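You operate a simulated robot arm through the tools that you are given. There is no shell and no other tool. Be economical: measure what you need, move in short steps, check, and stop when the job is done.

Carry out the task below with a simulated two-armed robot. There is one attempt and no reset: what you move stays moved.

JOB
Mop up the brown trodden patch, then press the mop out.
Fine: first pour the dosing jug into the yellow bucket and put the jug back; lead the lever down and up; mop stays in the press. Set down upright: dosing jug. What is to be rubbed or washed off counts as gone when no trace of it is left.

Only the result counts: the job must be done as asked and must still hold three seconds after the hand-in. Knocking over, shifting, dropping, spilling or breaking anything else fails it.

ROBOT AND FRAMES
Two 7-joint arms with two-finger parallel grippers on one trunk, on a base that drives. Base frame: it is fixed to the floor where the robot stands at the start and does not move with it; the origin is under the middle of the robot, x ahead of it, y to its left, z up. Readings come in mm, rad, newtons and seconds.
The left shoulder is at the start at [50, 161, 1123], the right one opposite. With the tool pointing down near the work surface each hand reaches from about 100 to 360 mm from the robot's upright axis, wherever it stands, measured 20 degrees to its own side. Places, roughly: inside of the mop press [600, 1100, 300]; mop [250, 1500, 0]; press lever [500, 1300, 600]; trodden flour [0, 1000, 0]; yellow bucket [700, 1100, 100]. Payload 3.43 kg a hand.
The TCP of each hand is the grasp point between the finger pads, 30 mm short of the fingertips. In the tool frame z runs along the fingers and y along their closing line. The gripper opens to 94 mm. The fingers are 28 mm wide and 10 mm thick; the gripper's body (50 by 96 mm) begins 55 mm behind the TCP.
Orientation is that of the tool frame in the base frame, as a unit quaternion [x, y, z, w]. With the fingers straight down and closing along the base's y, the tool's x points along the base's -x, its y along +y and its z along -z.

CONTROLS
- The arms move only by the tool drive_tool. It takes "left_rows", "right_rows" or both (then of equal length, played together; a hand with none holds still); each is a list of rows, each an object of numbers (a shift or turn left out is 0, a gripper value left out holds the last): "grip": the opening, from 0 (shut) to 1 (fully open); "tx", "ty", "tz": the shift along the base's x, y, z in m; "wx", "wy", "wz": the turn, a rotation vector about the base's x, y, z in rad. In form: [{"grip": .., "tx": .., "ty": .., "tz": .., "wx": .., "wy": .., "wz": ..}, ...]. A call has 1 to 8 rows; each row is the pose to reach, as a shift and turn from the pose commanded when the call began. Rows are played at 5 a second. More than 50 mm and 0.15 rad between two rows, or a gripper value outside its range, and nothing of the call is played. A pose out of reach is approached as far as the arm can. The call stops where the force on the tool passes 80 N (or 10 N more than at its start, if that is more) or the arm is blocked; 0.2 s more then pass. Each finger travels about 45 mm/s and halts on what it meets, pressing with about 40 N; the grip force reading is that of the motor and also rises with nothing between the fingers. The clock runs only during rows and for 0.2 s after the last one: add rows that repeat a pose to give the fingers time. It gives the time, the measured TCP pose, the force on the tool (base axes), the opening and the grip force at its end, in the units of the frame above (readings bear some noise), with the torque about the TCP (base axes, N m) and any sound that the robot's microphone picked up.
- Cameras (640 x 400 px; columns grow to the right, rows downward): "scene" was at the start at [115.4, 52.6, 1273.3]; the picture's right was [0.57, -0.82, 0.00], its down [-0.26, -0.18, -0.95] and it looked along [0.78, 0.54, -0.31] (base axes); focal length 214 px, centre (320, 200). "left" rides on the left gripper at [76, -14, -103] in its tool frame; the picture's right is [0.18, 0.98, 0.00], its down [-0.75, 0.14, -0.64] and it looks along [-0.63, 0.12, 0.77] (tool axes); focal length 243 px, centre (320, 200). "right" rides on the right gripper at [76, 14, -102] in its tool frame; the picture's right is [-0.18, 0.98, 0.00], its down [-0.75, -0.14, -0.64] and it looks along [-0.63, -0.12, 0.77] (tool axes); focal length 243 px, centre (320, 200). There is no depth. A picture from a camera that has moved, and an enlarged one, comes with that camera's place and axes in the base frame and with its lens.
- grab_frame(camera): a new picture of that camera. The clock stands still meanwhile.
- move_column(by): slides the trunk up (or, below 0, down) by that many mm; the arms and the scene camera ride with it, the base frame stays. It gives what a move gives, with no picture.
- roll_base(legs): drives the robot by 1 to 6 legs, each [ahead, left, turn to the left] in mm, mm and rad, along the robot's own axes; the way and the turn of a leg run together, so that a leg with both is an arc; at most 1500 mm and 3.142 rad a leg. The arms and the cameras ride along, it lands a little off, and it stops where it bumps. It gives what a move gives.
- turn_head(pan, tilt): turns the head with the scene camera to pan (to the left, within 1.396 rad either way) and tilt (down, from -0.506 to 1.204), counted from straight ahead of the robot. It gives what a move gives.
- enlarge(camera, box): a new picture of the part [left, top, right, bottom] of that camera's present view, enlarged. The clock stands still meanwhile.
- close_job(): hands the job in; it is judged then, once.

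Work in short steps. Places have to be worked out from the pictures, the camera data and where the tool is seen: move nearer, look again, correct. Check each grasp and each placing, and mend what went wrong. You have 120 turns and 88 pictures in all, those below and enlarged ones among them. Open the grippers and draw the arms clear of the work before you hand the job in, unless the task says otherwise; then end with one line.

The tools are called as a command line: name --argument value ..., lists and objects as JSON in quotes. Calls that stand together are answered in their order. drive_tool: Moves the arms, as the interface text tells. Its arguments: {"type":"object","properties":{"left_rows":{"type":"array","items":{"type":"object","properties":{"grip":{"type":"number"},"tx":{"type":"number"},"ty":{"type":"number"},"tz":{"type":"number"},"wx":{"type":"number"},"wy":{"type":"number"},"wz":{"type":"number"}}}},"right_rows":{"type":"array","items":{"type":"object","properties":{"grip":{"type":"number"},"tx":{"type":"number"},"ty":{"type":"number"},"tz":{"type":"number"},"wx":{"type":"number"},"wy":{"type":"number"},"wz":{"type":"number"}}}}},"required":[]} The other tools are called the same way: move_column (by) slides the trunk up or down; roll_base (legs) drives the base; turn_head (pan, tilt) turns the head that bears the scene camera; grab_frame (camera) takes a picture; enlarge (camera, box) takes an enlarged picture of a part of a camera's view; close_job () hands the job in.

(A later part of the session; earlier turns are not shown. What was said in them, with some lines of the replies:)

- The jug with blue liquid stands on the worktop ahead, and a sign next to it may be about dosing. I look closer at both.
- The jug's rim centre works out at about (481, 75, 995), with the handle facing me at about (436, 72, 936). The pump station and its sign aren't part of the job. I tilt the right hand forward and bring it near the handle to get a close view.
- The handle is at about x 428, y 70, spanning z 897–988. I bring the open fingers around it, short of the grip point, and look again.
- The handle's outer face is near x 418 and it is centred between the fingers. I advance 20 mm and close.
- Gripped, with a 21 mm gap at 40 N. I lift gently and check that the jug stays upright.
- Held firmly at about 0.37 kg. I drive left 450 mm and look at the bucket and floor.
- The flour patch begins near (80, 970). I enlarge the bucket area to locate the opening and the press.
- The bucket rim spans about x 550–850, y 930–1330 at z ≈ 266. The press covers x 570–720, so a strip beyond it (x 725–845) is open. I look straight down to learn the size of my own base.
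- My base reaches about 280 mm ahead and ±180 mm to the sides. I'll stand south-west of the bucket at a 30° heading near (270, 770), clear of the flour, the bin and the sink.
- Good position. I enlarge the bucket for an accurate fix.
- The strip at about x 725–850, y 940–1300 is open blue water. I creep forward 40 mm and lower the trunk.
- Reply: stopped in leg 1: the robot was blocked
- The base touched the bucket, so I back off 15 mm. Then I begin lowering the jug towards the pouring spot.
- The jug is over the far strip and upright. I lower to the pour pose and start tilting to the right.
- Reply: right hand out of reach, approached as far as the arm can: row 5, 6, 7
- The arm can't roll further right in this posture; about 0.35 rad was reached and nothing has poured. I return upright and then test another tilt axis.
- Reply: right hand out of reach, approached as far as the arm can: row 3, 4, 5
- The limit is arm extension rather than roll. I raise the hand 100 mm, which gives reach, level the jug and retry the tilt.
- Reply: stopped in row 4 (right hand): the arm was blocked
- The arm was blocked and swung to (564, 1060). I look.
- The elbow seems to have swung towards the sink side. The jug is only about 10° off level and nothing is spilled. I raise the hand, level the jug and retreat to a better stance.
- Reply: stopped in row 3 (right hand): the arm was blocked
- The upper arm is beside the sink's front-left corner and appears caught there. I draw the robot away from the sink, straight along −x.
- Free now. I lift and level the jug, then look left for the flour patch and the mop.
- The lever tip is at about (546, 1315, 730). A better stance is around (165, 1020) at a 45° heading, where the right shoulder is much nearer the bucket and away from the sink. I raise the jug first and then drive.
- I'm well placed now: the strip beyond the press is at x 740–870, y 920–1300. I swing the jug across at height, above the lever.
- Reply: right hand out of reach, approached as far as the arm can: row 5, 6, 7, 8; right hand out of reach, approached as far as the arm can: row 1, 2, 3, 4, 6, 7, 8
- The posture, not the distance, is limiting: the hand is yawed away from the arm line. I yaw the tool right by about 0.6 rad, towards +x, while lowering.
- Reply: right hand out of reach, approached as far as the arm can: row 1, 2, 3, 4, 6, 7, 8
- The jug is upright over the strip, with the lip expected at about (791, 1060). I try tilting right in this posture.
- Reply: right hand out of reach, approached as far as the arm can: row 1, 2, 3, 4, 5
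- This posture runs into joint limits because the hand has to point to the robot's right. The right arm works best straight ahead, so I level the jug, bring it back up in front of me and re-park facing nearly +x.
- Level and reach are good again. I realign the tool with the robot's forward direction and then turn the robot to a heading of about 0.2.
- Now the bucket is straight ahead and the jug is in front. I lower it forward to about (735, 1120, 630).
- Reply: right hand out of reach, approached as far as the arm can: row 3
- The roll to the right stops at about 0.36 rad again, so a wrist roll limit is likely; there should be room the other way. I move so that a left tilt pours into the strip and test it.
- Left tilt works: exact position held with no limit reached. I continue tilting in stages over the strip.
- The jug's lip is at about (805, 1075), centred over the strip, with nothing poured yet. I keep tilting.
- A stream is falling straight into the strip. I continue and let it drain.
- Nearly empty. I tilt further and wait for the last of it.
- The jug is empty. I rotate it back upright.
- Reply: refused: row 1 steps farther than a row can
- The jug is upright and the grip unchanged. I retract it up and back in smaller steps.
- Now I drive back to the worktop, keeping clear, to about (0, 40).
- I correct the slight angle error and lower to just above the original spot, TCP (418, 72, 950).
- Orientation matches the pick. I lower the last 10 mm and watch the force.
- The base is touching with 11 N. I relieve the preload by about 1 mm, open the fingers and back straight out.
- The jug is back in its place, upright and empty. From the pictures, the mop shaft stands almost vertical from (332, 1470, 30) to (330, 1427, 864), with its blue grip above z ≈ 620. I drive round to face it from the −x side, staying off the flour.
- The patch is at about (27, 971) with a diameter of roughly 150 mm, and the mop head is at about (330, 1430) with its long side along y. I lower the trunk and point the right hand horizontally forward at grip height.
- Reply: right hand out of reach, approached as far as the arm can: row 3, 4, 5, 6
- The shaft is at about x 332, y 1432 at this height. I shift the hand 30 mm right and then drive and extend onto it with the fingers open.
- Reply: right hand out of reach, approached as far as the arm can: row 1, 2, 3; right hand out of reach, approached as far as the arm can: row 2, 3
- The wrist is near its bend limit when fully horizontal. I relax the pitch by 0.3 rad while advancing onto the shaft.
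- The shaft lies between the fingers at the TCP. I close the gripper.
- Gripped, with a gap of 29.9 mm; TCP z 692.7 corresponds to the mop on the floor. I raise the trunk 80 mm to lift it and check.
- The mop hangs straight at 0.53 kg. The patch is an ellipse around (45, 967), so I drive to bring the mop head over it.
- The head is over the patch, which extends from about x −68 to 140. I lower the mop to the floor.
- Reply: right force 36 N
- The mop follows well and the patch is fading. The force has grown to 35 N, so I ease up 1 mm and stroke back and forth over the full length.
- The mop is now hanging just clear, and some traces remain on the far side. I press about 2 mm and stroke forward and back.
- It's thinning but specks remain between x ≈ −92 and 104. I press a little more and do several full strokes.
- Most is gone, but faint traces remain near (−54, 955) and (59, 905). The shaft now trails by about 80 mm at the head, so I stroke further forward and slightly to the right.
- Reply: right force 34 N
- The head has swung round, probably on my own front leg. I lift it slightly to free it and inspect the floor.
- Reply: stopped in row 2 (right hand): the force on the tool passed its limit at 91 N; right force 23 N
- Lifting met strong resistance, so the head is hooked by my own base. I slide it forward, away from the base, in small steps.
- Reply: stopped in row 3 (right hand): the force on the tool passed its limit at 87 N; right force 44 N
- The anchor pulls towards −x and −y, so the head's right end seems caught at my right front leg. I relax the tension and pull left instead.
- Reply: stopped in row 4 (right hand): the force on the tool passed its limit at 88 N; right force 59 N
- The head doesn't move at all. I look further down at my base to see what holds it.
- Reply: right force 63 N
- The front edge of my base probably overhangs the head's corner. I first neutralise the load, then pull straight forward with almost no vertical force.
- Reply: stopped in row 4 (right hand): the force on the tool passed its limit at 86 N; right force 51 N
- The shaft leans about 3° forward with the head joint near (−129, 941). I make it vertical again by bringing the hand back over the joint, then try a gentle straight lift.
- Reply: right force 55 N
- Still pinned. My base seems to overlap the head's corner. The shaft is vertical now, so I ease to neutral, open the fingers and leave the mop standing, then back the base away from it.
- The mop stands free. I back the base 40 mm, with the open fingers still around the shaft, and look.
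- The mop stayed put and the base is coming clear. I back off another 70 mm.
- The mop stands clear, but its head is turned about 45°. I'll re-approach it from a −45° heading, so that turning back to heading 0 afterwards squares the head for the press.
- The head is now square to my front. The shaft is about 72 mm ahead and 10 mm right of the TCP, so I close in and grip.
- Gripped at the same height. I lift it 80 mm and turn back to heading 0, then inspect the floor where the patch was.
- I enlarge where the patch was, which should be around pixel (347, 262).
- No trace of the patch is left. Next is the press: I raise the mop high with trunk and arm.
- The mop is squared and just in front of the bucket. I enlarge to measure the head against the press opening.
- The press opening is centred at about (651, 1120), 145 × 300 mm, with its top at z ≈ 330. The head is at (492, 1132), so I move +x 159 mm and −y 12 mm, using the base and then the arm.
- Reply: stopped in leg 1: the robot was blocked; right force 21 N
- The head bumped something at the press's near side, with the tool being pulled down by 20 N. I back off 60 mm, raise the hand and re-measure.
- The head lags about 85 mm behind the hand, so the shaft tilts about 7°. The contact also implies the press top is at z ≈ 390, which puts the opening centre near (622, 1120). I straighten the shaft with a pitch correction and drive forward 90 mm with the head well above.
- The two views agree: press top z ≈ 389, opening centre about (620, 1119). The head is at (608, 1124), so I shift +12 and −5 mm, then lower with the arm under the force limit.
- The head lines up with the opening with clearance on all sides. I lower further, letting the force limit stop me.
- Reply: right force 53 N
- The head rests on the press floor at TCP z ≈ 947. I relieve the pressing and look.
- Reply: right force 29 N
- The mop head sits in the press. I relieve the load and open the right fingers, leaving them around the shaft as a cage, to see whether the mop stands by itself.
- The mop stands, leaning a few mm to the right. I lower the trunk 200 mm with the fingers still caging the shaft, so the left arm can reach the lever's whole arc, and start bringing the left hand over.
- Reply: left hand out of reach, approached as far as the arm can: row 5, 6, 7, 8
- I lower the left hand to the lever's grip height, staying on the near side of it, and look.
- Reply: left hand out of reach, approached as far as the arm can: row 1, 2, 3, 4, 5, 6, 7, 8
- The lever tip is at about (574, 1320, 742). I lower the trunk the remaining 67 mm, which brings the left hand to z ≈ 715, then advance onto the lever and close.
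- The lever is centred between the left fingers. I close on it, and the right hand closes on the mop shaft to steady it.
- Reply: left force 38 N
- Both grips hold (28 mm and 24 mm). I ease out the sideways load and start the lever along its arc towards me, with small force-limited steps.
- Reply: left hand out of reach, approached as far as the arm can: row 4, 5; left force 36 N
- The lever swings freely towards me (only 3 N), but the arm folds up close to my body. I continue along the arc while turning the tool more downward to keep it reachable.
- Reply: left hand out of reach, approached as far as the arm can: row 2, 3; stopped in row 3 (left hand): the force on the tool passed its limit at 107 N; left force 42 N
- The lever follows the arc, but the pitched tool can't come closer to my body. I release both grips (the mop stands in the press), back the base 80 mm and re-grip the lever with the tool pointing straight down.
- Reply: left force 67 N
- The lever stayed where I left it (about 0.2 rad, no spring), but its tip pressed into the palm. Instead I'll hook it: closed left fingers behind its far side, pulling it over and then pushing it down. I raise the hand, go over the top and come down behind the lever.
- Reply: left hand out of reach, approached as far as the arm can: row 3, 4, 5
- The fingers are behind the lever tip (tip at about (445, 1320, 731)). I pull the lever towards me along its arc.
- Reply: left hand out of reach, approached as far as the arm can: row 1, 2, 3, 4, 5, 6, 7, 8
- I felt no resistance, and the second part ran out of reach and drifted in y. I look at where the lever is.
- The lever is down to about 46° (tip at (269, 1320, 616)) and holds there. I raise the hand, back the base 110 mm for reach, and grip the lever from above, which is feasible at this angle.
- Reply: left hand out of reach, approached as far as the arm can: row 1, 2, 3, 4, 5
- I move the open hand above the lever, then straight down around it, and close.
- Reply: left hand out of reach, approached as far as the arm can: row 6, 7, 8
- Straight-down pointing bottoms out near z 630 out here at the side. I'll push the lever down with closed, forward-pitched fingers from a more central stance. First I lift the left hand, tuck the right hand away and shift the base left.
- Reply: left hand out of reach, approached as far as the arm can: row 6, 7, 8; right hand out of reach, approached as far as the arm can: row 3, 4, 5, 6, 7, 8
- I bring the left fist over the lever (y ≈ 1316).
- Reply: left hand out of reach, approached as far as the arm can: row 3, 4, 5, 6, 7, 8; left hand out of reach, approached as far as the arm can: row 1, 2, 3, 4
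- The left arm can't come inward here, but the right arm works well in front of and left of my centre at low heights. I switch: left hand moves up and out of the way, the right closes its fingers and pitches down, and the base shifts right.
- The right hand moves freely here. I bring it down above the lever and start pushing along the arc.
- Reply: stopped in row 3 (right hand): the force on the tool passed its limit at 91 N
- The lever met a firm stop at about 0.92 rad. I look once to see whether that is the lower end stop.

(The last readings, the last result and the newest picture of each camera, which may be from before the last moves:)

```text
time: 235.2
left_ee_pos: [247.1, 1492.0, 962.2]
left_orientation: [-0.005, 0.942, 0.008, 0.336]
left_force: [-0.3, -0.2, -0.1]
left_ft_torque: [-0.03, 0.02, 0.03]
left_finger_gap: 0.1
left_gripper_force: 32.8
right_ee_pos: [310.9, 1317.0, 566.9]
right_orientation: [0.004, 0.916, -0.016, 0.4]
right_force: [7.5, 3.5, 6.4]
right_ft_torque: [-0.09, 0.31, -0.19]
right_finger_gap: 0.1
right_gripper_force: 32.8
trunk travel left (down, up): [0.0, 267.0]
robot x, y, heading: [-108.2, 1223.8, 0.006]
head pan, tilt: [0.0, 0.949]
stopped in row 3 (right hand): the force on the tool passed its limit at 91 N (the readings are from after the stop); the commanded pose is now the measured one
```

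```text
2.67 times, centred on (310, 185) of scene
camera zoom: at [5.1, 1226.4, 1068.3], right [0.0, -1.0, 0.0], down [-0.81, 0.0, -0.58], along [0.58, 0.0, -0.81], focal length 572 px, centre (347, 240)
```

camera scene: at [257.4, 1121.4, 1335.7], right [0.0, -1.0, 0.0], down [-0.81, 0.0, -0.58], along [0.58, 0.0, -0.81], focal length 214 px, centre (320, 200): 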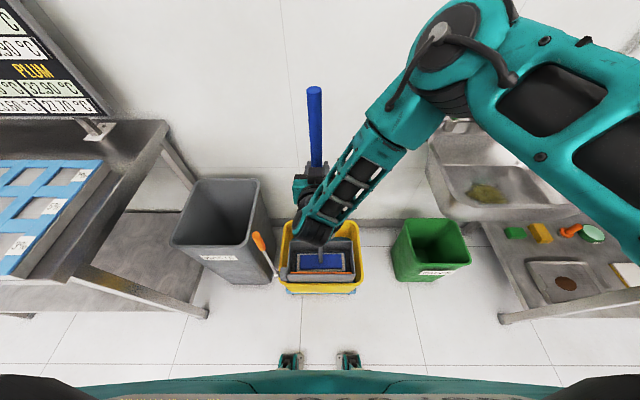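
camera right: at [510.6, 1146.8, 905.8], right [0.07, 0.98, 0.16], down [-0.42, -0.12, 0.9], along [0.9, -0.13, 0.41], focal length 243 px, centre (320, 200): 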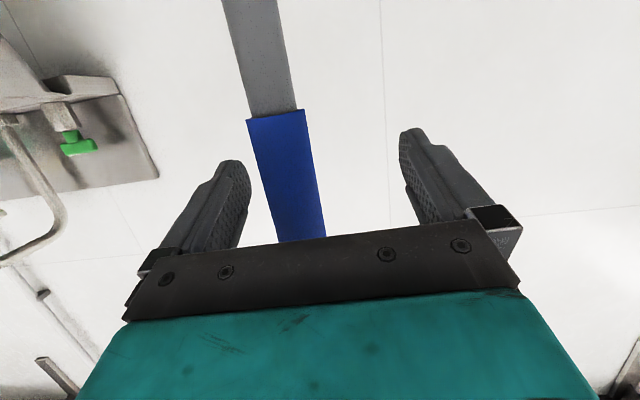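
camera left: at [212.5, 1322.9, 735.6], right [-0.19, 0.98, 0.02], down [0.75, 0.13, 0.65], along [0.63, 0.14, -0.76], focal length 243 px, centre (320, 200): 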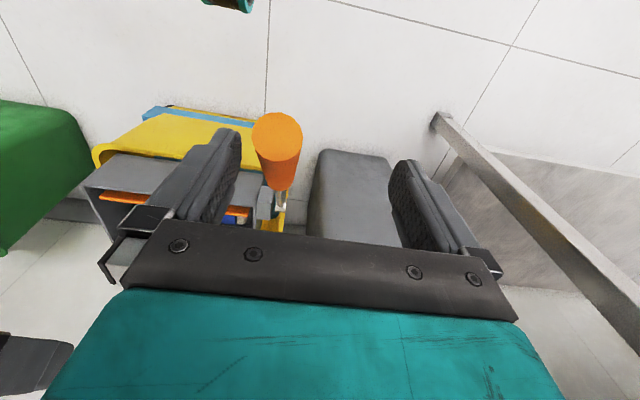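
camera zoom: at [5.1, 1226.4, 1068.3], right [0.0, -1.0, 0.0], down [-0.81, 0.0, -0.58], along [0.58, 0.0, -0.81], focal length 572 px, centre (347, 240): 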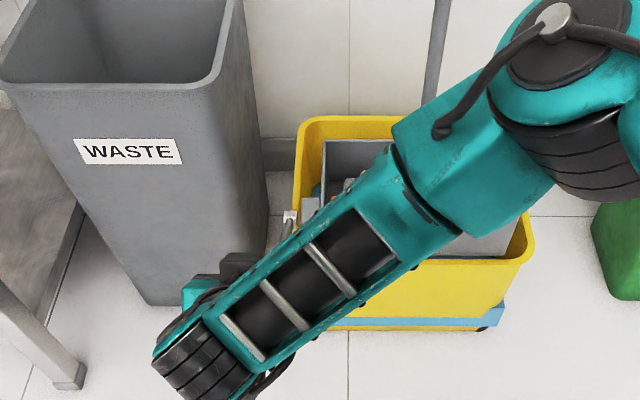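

The arm hides the lever. To tell an end stop from a jam, I push again nearer the tip from a slightly different spot and compare the angle.

drive_tool --right_rows '[{"tx": 0.015, "tz": 0.025}, {"tx": 0.01, "tz": 0.07}, {"tx": -0.03, "tz": 0.085}, {"tx": -0.055, "tz": 0.075}, {"tx": -0.057, "tz": 0.055}, {"tx": -0.057, "tz": 0.041}, {"tx": -0.066, "tz": 0.03}, {"tx": -0.076, "tz": 0.018}]'

drive_tool --right_rows '[{"tx": -0.006, "tz": -0.008}, {"tx": -0.012, "tz": -0.017}, {"tx": -0.02, "tz": -0.03}, {"tx": -0.026, "tz": -0.045}]'

```text
time: 237.0
left_ee_pos: [247.7, 1490.9, 962.1]
left_orientation: [-0.005, 0.942, 0.008, 0.335]
left_force: [-0.5, 0.1, -0.4]
left_ft_torque: [-0.01, -0.01, -0.01]
left_finger_gap: 0.0
left_gripper_force: 33.0
right_ee_pos: [256.3, 1321.1, 603.8]
right_orientation: [0.011, 0.905, -0.016, 0.426]
right_force: [5.0, 2.1, 9.2]
right_ft_torque: [-0.06, -0.28, -0.05]
right_finger_gap: 0.1
right_gripper_force: 32.4
trunk travel left (down, up): [0.0, 267.0]
robot x, y, heading: [-107.7, 1228.1, 0.005]
head pan, tilt: [0.0, 0.949]
stopped in row 8 (right hand): the force on the tool passed its limit at 88 N (the readings are from after the stop); the commanded pose is now the measured one
```

```text
time: 237.6
left_ee_pos: [248.0, 1491.5, 961.5]
left_orientation: [-0.006, 0.942, 0.009, 0.336]
left_force: [0.4, 0.5, -0.6]
left_ft_torque: [0.0, 0.03, 0.01]
left_finger_gap: 0.0
left_gripper_force: 33.2
right_ee_pos: [259.8, 1320.8, 599.6]
right_orientation: [0.015, 0.893, -0.016, 0.449]
right_force: [4.7, 0.6, 11.8]
right_ft_torque: [-0.04, 0.03, 0.0]
right_finger_gap: 0.1
right_gripper_force: 33.4
trunk travel left (down, up): [0.0, 267.0]
robot x, y, heading: [-108.3, 1224.5, 0.003]
head pan, tilt: [0.0, 0.949]
stopped in row 3 (right hand): the force on the tool passed its limit at 88 N (the readings are from after the stop); the commanded pose is now the measured one
```

Both pushes stop at the same angle (about 0.92 rad), so that is the lower end stop and the lever is fully down. For the way up, I bring the closed fingers under its tip: up, base back 120 mm, then down in front of the tip.

drive_tool --right_rows '[{"tz": 0.03, "tx": 0.005}, {"tz": 0.07}, {"tz": 0.09}, {"tz": 0.09}]'

roll_base --legs '[[-120, 0, 0]]'

drive_tool --right_rows '[{"tz": -0.04}, {"tz": -0.08}, {"tz": -0.12}, {"tz": -0.16}, {"tz": -0.18}]'

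```text
time: 238.6
left_ee_pos: [248.2, 1491.3, 962.0]
left_orientation: [-0.005, 0.942, 0.009, 0.335]
left_force: [0.0, -0.4, 0.6]
left_ft_torque: [-0.01, 0.04, 0.0]
left_finger_gap: 0.0
left_gripper_force: 33.7
right_ee_pos: [255.1, 1322.4, 689.7]
right_orientation: [0.014, 0.895, -0.016, 0.445]
right_force: [0.3, 0.1, -0.6]
right_ft_torque: [0.0, 0.0, 0.01]
right_finger_gap: 0.1
right_gripper_force: 32.7
trunk travel left (down, up): [0.0, 267.0]
robot x, y, heading: [-109.5, 1228.1, -0.002]
head pan, tilt: [0.0, 0.949]
```

```text
time: 239.8
left_ee_pos: [131.9, 1490.0, 961.7]
left_orientation: [-0.005, 0.942, 0.008, 0.336]
left_force: [0.6, -0.1, 0.4]
left_ft_torque: [-0.01, -0.01, 0.0]
left_finger_gap: 0.2
left_gripper_force: 33.4
right_ee_pos: [140.2, 1321.2, 690.8]
right_orientation: [0.014, 0.895, -0.016, 0.445]
right_force: [-0.1, -0.6, 0.9]
right_ft_torque: [0.0, -0.01, 0.01]
right_finger_gap: 0.1
right_gripper_force: 33.5
trunk travel left (down, up): [0.0, 267.0]
robot x, y, heading: [-223.4, 1226.0, -0.001]
head pan, tilt: [0.0, 0.949]
```

```text
time: 241.0
left_ee_pos: [132.8, 1492.0, 962.4]
left_orientation: [-0.005, 0.942, 0.008, 0.335]
left_force: [0.9, 0.6, 0.2]
left_ft_torque: [0.01, 0.0, 0.0]
left_finger_gap: 0.2
left_gripper_force: 32.7
right_ee_pos: [138.3, 1319.6, 509.5]
right_orientation: [0.014, 0.895, -0.016, 0.445]
right_force: [-0.3, -0.5, 0.8]
right_ft_torque: [0.0, 0.0, 0.01]
right_finger_gap: 0.0
right_gripper_force: 33.1
trunk travel left (down, up): [0.0, 267.0]
robot x, y, heading: [-219.3, 1225.7, 0.003]
head pan, tilt: [0.0, 0.949]
```

The fingers are in front of and below the lever tip. I move in underneath and lift along the arc.

drive_tool --right_rows '[{"tx": 0.03, "tz": 0.003, "ty": -0.002}, {"tx": 0.062, "tz": 0.01, "ty": -0.002}, {"tx": 0.088, "tz": 0.037, "ty": -0.002}, {"tx": 0.101, "tz": 0.063, "ty": -0.002}, {"tx": 0.114, "tz": 0.082, "ty": -0.002}, {"tx": 0.134, "tz": 0.103, "ty": -0.002}, {"tx": 0.153, "tz": 0.122, "ty": -0.002}, {"tx": 0.175, "tz": 0.14, "ty": -0.002}]'

grab_frame --camera "right"

```text
time: 242.8
left_ee_pos: [132.9, 1490.2, 963.7]
left_orientation: [-0.005, 0.942, 0.008, 0.335]
left_force: [0.4, 0.4, -0.1]
left_ft_torque: [-0.04, 0.03, 0.01]
left_finger_gap: 0.2
left_gripper_force: 33.2
right_ee_pos: [316.2, 1318.8, 650.0]
right_orientation: [0.014, 0.895, -0.016, 0.446]
right_force: [-0.9, -1.0, -1.2]
right_ft_torque: [0.02, 0.02, -0.01]
right_finger_gap: 0.2
right_gripper_force: 33.0
trunk travel left (down, up): [0.0, 267.0]
robot x, y, heading: [-221.6, 1225.0, 0.003]
head pan, tilt: [0.0, 0.949]
```

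```text
1 pictures are left
camera right: at [190.4, 1337.6, 652.6], right [0.15, 0.98, 0.13], down [-0.06, -0.12, 0.99], along [0.99, -0.16, 0.04], focal length 243 px, centre (320, 200)
```

right: 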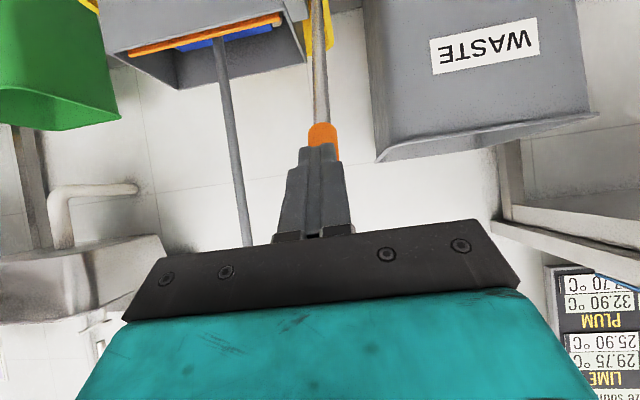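

The lever is following, at about 0.55 rad, and the mop stands in the press. I continue the lift with the arm, then use the base to carry the fingers forward.

drive_tool --right_rows '[{"tx": 0.019, "tz": 0.015}, {"tx": 0.044, "tz": 0.029}, {"tx": 0.068, "tz": 0.041}, {"tx": 0.068, "tz": 0.041}]'

roll_base --legs '[[85, 0, 0]]'

drive_tool --right_rows '[{"tx": -0.04}, {"tx": -0.08}, {"tx": -0.11}, {"tx": -0.11}]'

roll_base --legs '[[130, 0, 0]]'

```text
time: 243.8
left_ee_pos: [132.6, 1490.0, 962.5]
left_orientation: [-0.005, 0.942, 0.008, 0.335]
left_force: [0.7, 0.0, 0.4]
left_ft_torque: [-0.01, -0.01, -0.03]
left_finger_gap: 0.0
left_gripper_force: 33.1
right_ee_pos: [385.6, 1320.6, 691.7]
right_orientation: [0.015, 0.895, -0.017, 0.445]
right_force: [-1.1, 0.3, 0.3]
right_ft_torque: [0.0, 0.02, 0.0]
right_finger_gap: 0.0
right_gripper_force: 33.2
trunk travel left (down, up): [0.0, 267.0]
robot x, y, heading: [-220.4, 1222.1, 0.007]
head pan, tilt: [0.0, 0.949]
```

```text
time: 244.9
left_ee_pos: [214.9, 1491.6, 962.1]
left_orientation: [-0.006, 0.942, 0.009, 0.335]
left_force: [-0.1, -0.6, 0.2]
left_ft_torque: [-0.01, 0.02, -0.03]
left_finger_gap: 0.2
left_gripper_force: 32.8
right_ee_pos: [467.7, 1320.7, 691.1]
right_orientation: [0.014, 0.895, -0.016, 0.446]
right_force: [0.7, -0.3, -0.5]
right_ft_torque: [-0.02, 0.0, -0.02]
right_finger_gap: 0.1
right_gripper_force: 33.2
trunk travel left (down, up): [0.0, 267.0]
robot x, y, heading: [-139.8, 1227.9, 0.008]
head pan, tilt: [0.0, 0.949]
```

```text
time: 245.9
left_ee_pos: [214.5, 1490.1, 962.4]
left_orientation: [-0.006, 0.942, 0.009, 0.335]
left_force: [-0.5, 0.6, 0.1]
left_ft_torque: [-0.07, 0.02, 0.02]
left_finger_gap: 0.0
left_gripper_force: 33.2
right_ee_pos: [357.7, 1322.8, 690.0]
right_orientation: [0.013, 0.895, -0.016, 0.446]
right_force: [-0.4, 0.1, 0.1]
right_ft_torque: [0.02, -0.02, 0.01]
right_finger_gap: 0.0
right_gripper_force: 32.7
trunk travel left (down, up): [0.0, 267.0]
robot x, y, heading: [-137.6, 1224.6, 0.004]
head pan, tilt: [0.0, 0.949]
```

```text
time: 247.2
left_ee_pos: [343.7, 1491.7, 963.1]
left_orientation: [-0.004, 0.942, 0.008, 0.336]
left_force: [-0.2, -0.1, 0.7]
left_ft_torque: [-0.01, 0.01, 0.03]
left_finger_gap: 0.0
left_gripper_force: 32.5
right_ee_pos: [486.9, 1321.1, 689.6]
right_orientation: [0.014, 0.895, -0.016, 0.446]
right_force: [0.2, 0.9, -0.2]
right_ft_torque: [-0.04, -0.03, 0.04]
right_finger_gap: 0.0
right_gripper_force: 33.7
trunk travel left (down, up): [0.0, 267.0]
robot x, y, heading: [-9.1, 1225.5, -0.003]
head pan, tilt: [0.0, 0.949]
```

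The lever is nearly upright. I push the last bit in small steps, checking for the upper stop.

drive_tool --right_rows '[{"tx": 0.008}, {"tx": 0.016}, {"tx": 0.022}]'

drive_tool --right_rows '[{"tx": 0.003}, {"tx": 0.006}]'

```text
time: 248.0
left_ee_pos: [343.1, 1491.0, 963.3]
left_orientation: [-0.004, 0.942, 0.008, 0.337]
left_force: [0.0, -0.3, -0.7]
left_ft_torque: [0.0, 0.03, 0.0]
left_finger_gap: 0.0
left_gripper_force: 32.5
right_ee_pos: [504.2, 1323.3, 689.8]
right_orientation: [0.013, 0.897, -0.015, 0.442]
right_force: [-23.3, 0.2, 3.2]
right_ft_torque: [0.02, 0.06, -0.1]
right_finger_gap: 0.1
right_gripper_force: 33.2
trunk travel left (down, up): [0.0, 267.0]
robot x, y, heading: [-9.4, 1225.2, 0.002]
head pan, tilt: [0.0, 0.949]
```

```text
time: 248.6
left_ee_pos: [340.8, 1490.7, 963.9]
left_orientation: [-0.004, 0.941, 0.008, 0.338]
left_force: [-0.4, 0.8, 0.9]
left_ft_torque: [0.01, -0.02, 0.01]
left_finger_gap: 0.0
left_gripper_force: 33.0
right_ee_pos: [505.3, 1324.2, 688.7]
right_orientation: [0.01, 0.898, -0.014, 0.44]
right_force: [-59.3, -6.1, 11.8]
right_ft_torque: [-0.04, 0.02, -0.49]
right_finger_gap: 0.0
right_gripper_force: 33.2
trunk travel left (down, up): [0.0, 267.0]
robot x, y, heading: [-10.6, 1227.1, 0.0]
head pan, tilt: [0.0, 0.949]
```

The upper stop is reached: firm at about 0 rad, the starting attitude. I withdraw the hand, open both grippers and back the robot away.

drive_tool --right_rows '[{"tx": -0.02}, {"tx": -0.06}, {"tx": -0.1, "grip": 0.5}, {"tx": -0.13, "tz": 0.03, "grip": 1.0}, {"tx": -0.13, "tz": 0.06, "grip": 1.0}, {"tx": -0.13, "tz": 0.06, "grip": 1.0}]' --left_rows '[{}, {}, {"grip": 0.5}, {"grip": 1.0}, {"grip": 1.0}, {"grip": 1.0}]'

roll_base --legs '[[-250, 0, 0]]'

turn_head --pan -0.25 --tilt 0.75

grab_frame --camera "scene"

```text
time: 250.0
left_ee_pos: [344.9, 1490.5, 962.4]
left_orientation: [-0.004, 0.942, 0.008, 0.335]
left_force: [0.3, 0.1, -0.4]
left_ft_torque: [-0.02, 0.0, 0.0]
left_finger_gap: 85.1
left_gripper_force: 0.2
right_ee_pos: [385.2, 1320.2, 751.6]
right_orientation: [0.015, 0.895, -0.017, 0.445]
right_force: [0.7, 0.7, 0.8]
right_ft_torque: [-0.01, 0.01, -0.01]
right_finger_gap: 84.8
right_gripper_force: 0.1
trunk travel left (down, up): [0.0, 267.0]
robot x, y, heading: [-11.7, 1223.2, -0.0]
head pan, tilt: [0.0, 0.949]
```

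```text
time: 251.8
left_ee_pos: [98.7, 1491.1, 962.5]
left_orientation: [-0.005, 0.942, 0.008, 0.335]
left_force: [0.3, -0.7, -0.3]
left_ft_torque: [-0.02, -0.05, -0.01]
left_finger_gap: 94.2
left_gripper_force: 0.2
right_ee_pos: [138.6, 1321.2, 751.1]
right_orientation: [0.015, 0.895, -0.017, 0.446]
right_force: [0.0, 1.3, 0.5]
right_ft_torque: [-0.01, 0.02, -0.01]
right_finger_gap: 93.9
right_gripper_force: 0.1
trunk travel left (down, up): [0.0, 267.0]
robot x, y, heading: [-253.5, 1223.0, 0.006]
head pan, tilt: [0.0, 0.949]
```

```text
time: 252.5
left_ee_pos: [99.4, 1490.5, 962.4]
left_orientation: [-0.007, 0.942, 0.009, 0.336]
left_force: [-0.1, -0.1, 0.2]
left_ft_torque: [-0.03, 0.02, 0.0]
left_finger_gap: 93.9
left_gripper_force: 0.0
right_ee_pos: [139.3, 1321.2, 751.2]
right_orientation: [0.014, 0.895, -0.016, 0.446]
right_force: [0.3, -0.6, 0.5]
right_ft_torque: [0.0, 0.0, 0.01]
right_finger_gap: 93.9
right_gripper_force: 0.0
trunk travel left (down, up): [0.0, 267.0]
robot x, y, heading: [-258.8, 1228.7, 0.004]
head pan, tilt: [-0.25, 0.75]
```

```text
0 pictures are left
camera scene: at [-136.7, 1205.4, 1084.4], right [-0.24, -0.97, 0.0], down [-0.66, 0.16, -0.73], along [0.71, -0.18, -0.68], focal length 214 px, centre (320, 200)
```

scene: 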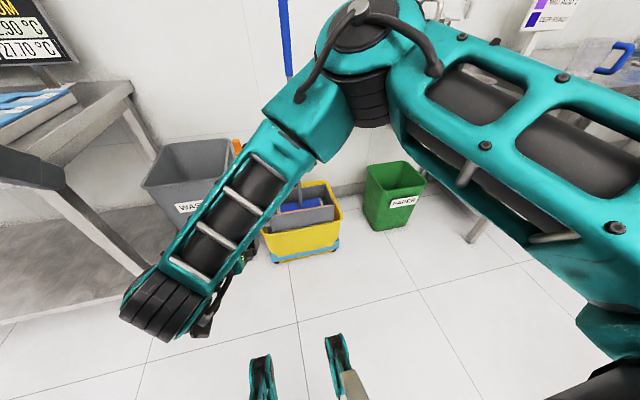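

The mop stands in the press, the lever is up again, the floor shows no trace of the patch, and the jug is back on the worktop. I hand in.

close_job

```text
The job is handed in.
```

I handed the job in. The jug was emptied into the yellow bucket and put back upright, and the patch was mopped up with no trace visible. The press lever was led down to its stop and back up, and the mop stands in the press. While driving, the base and the mop head each bumped the bucket and press lightly; the bucket looked in place afterwards.
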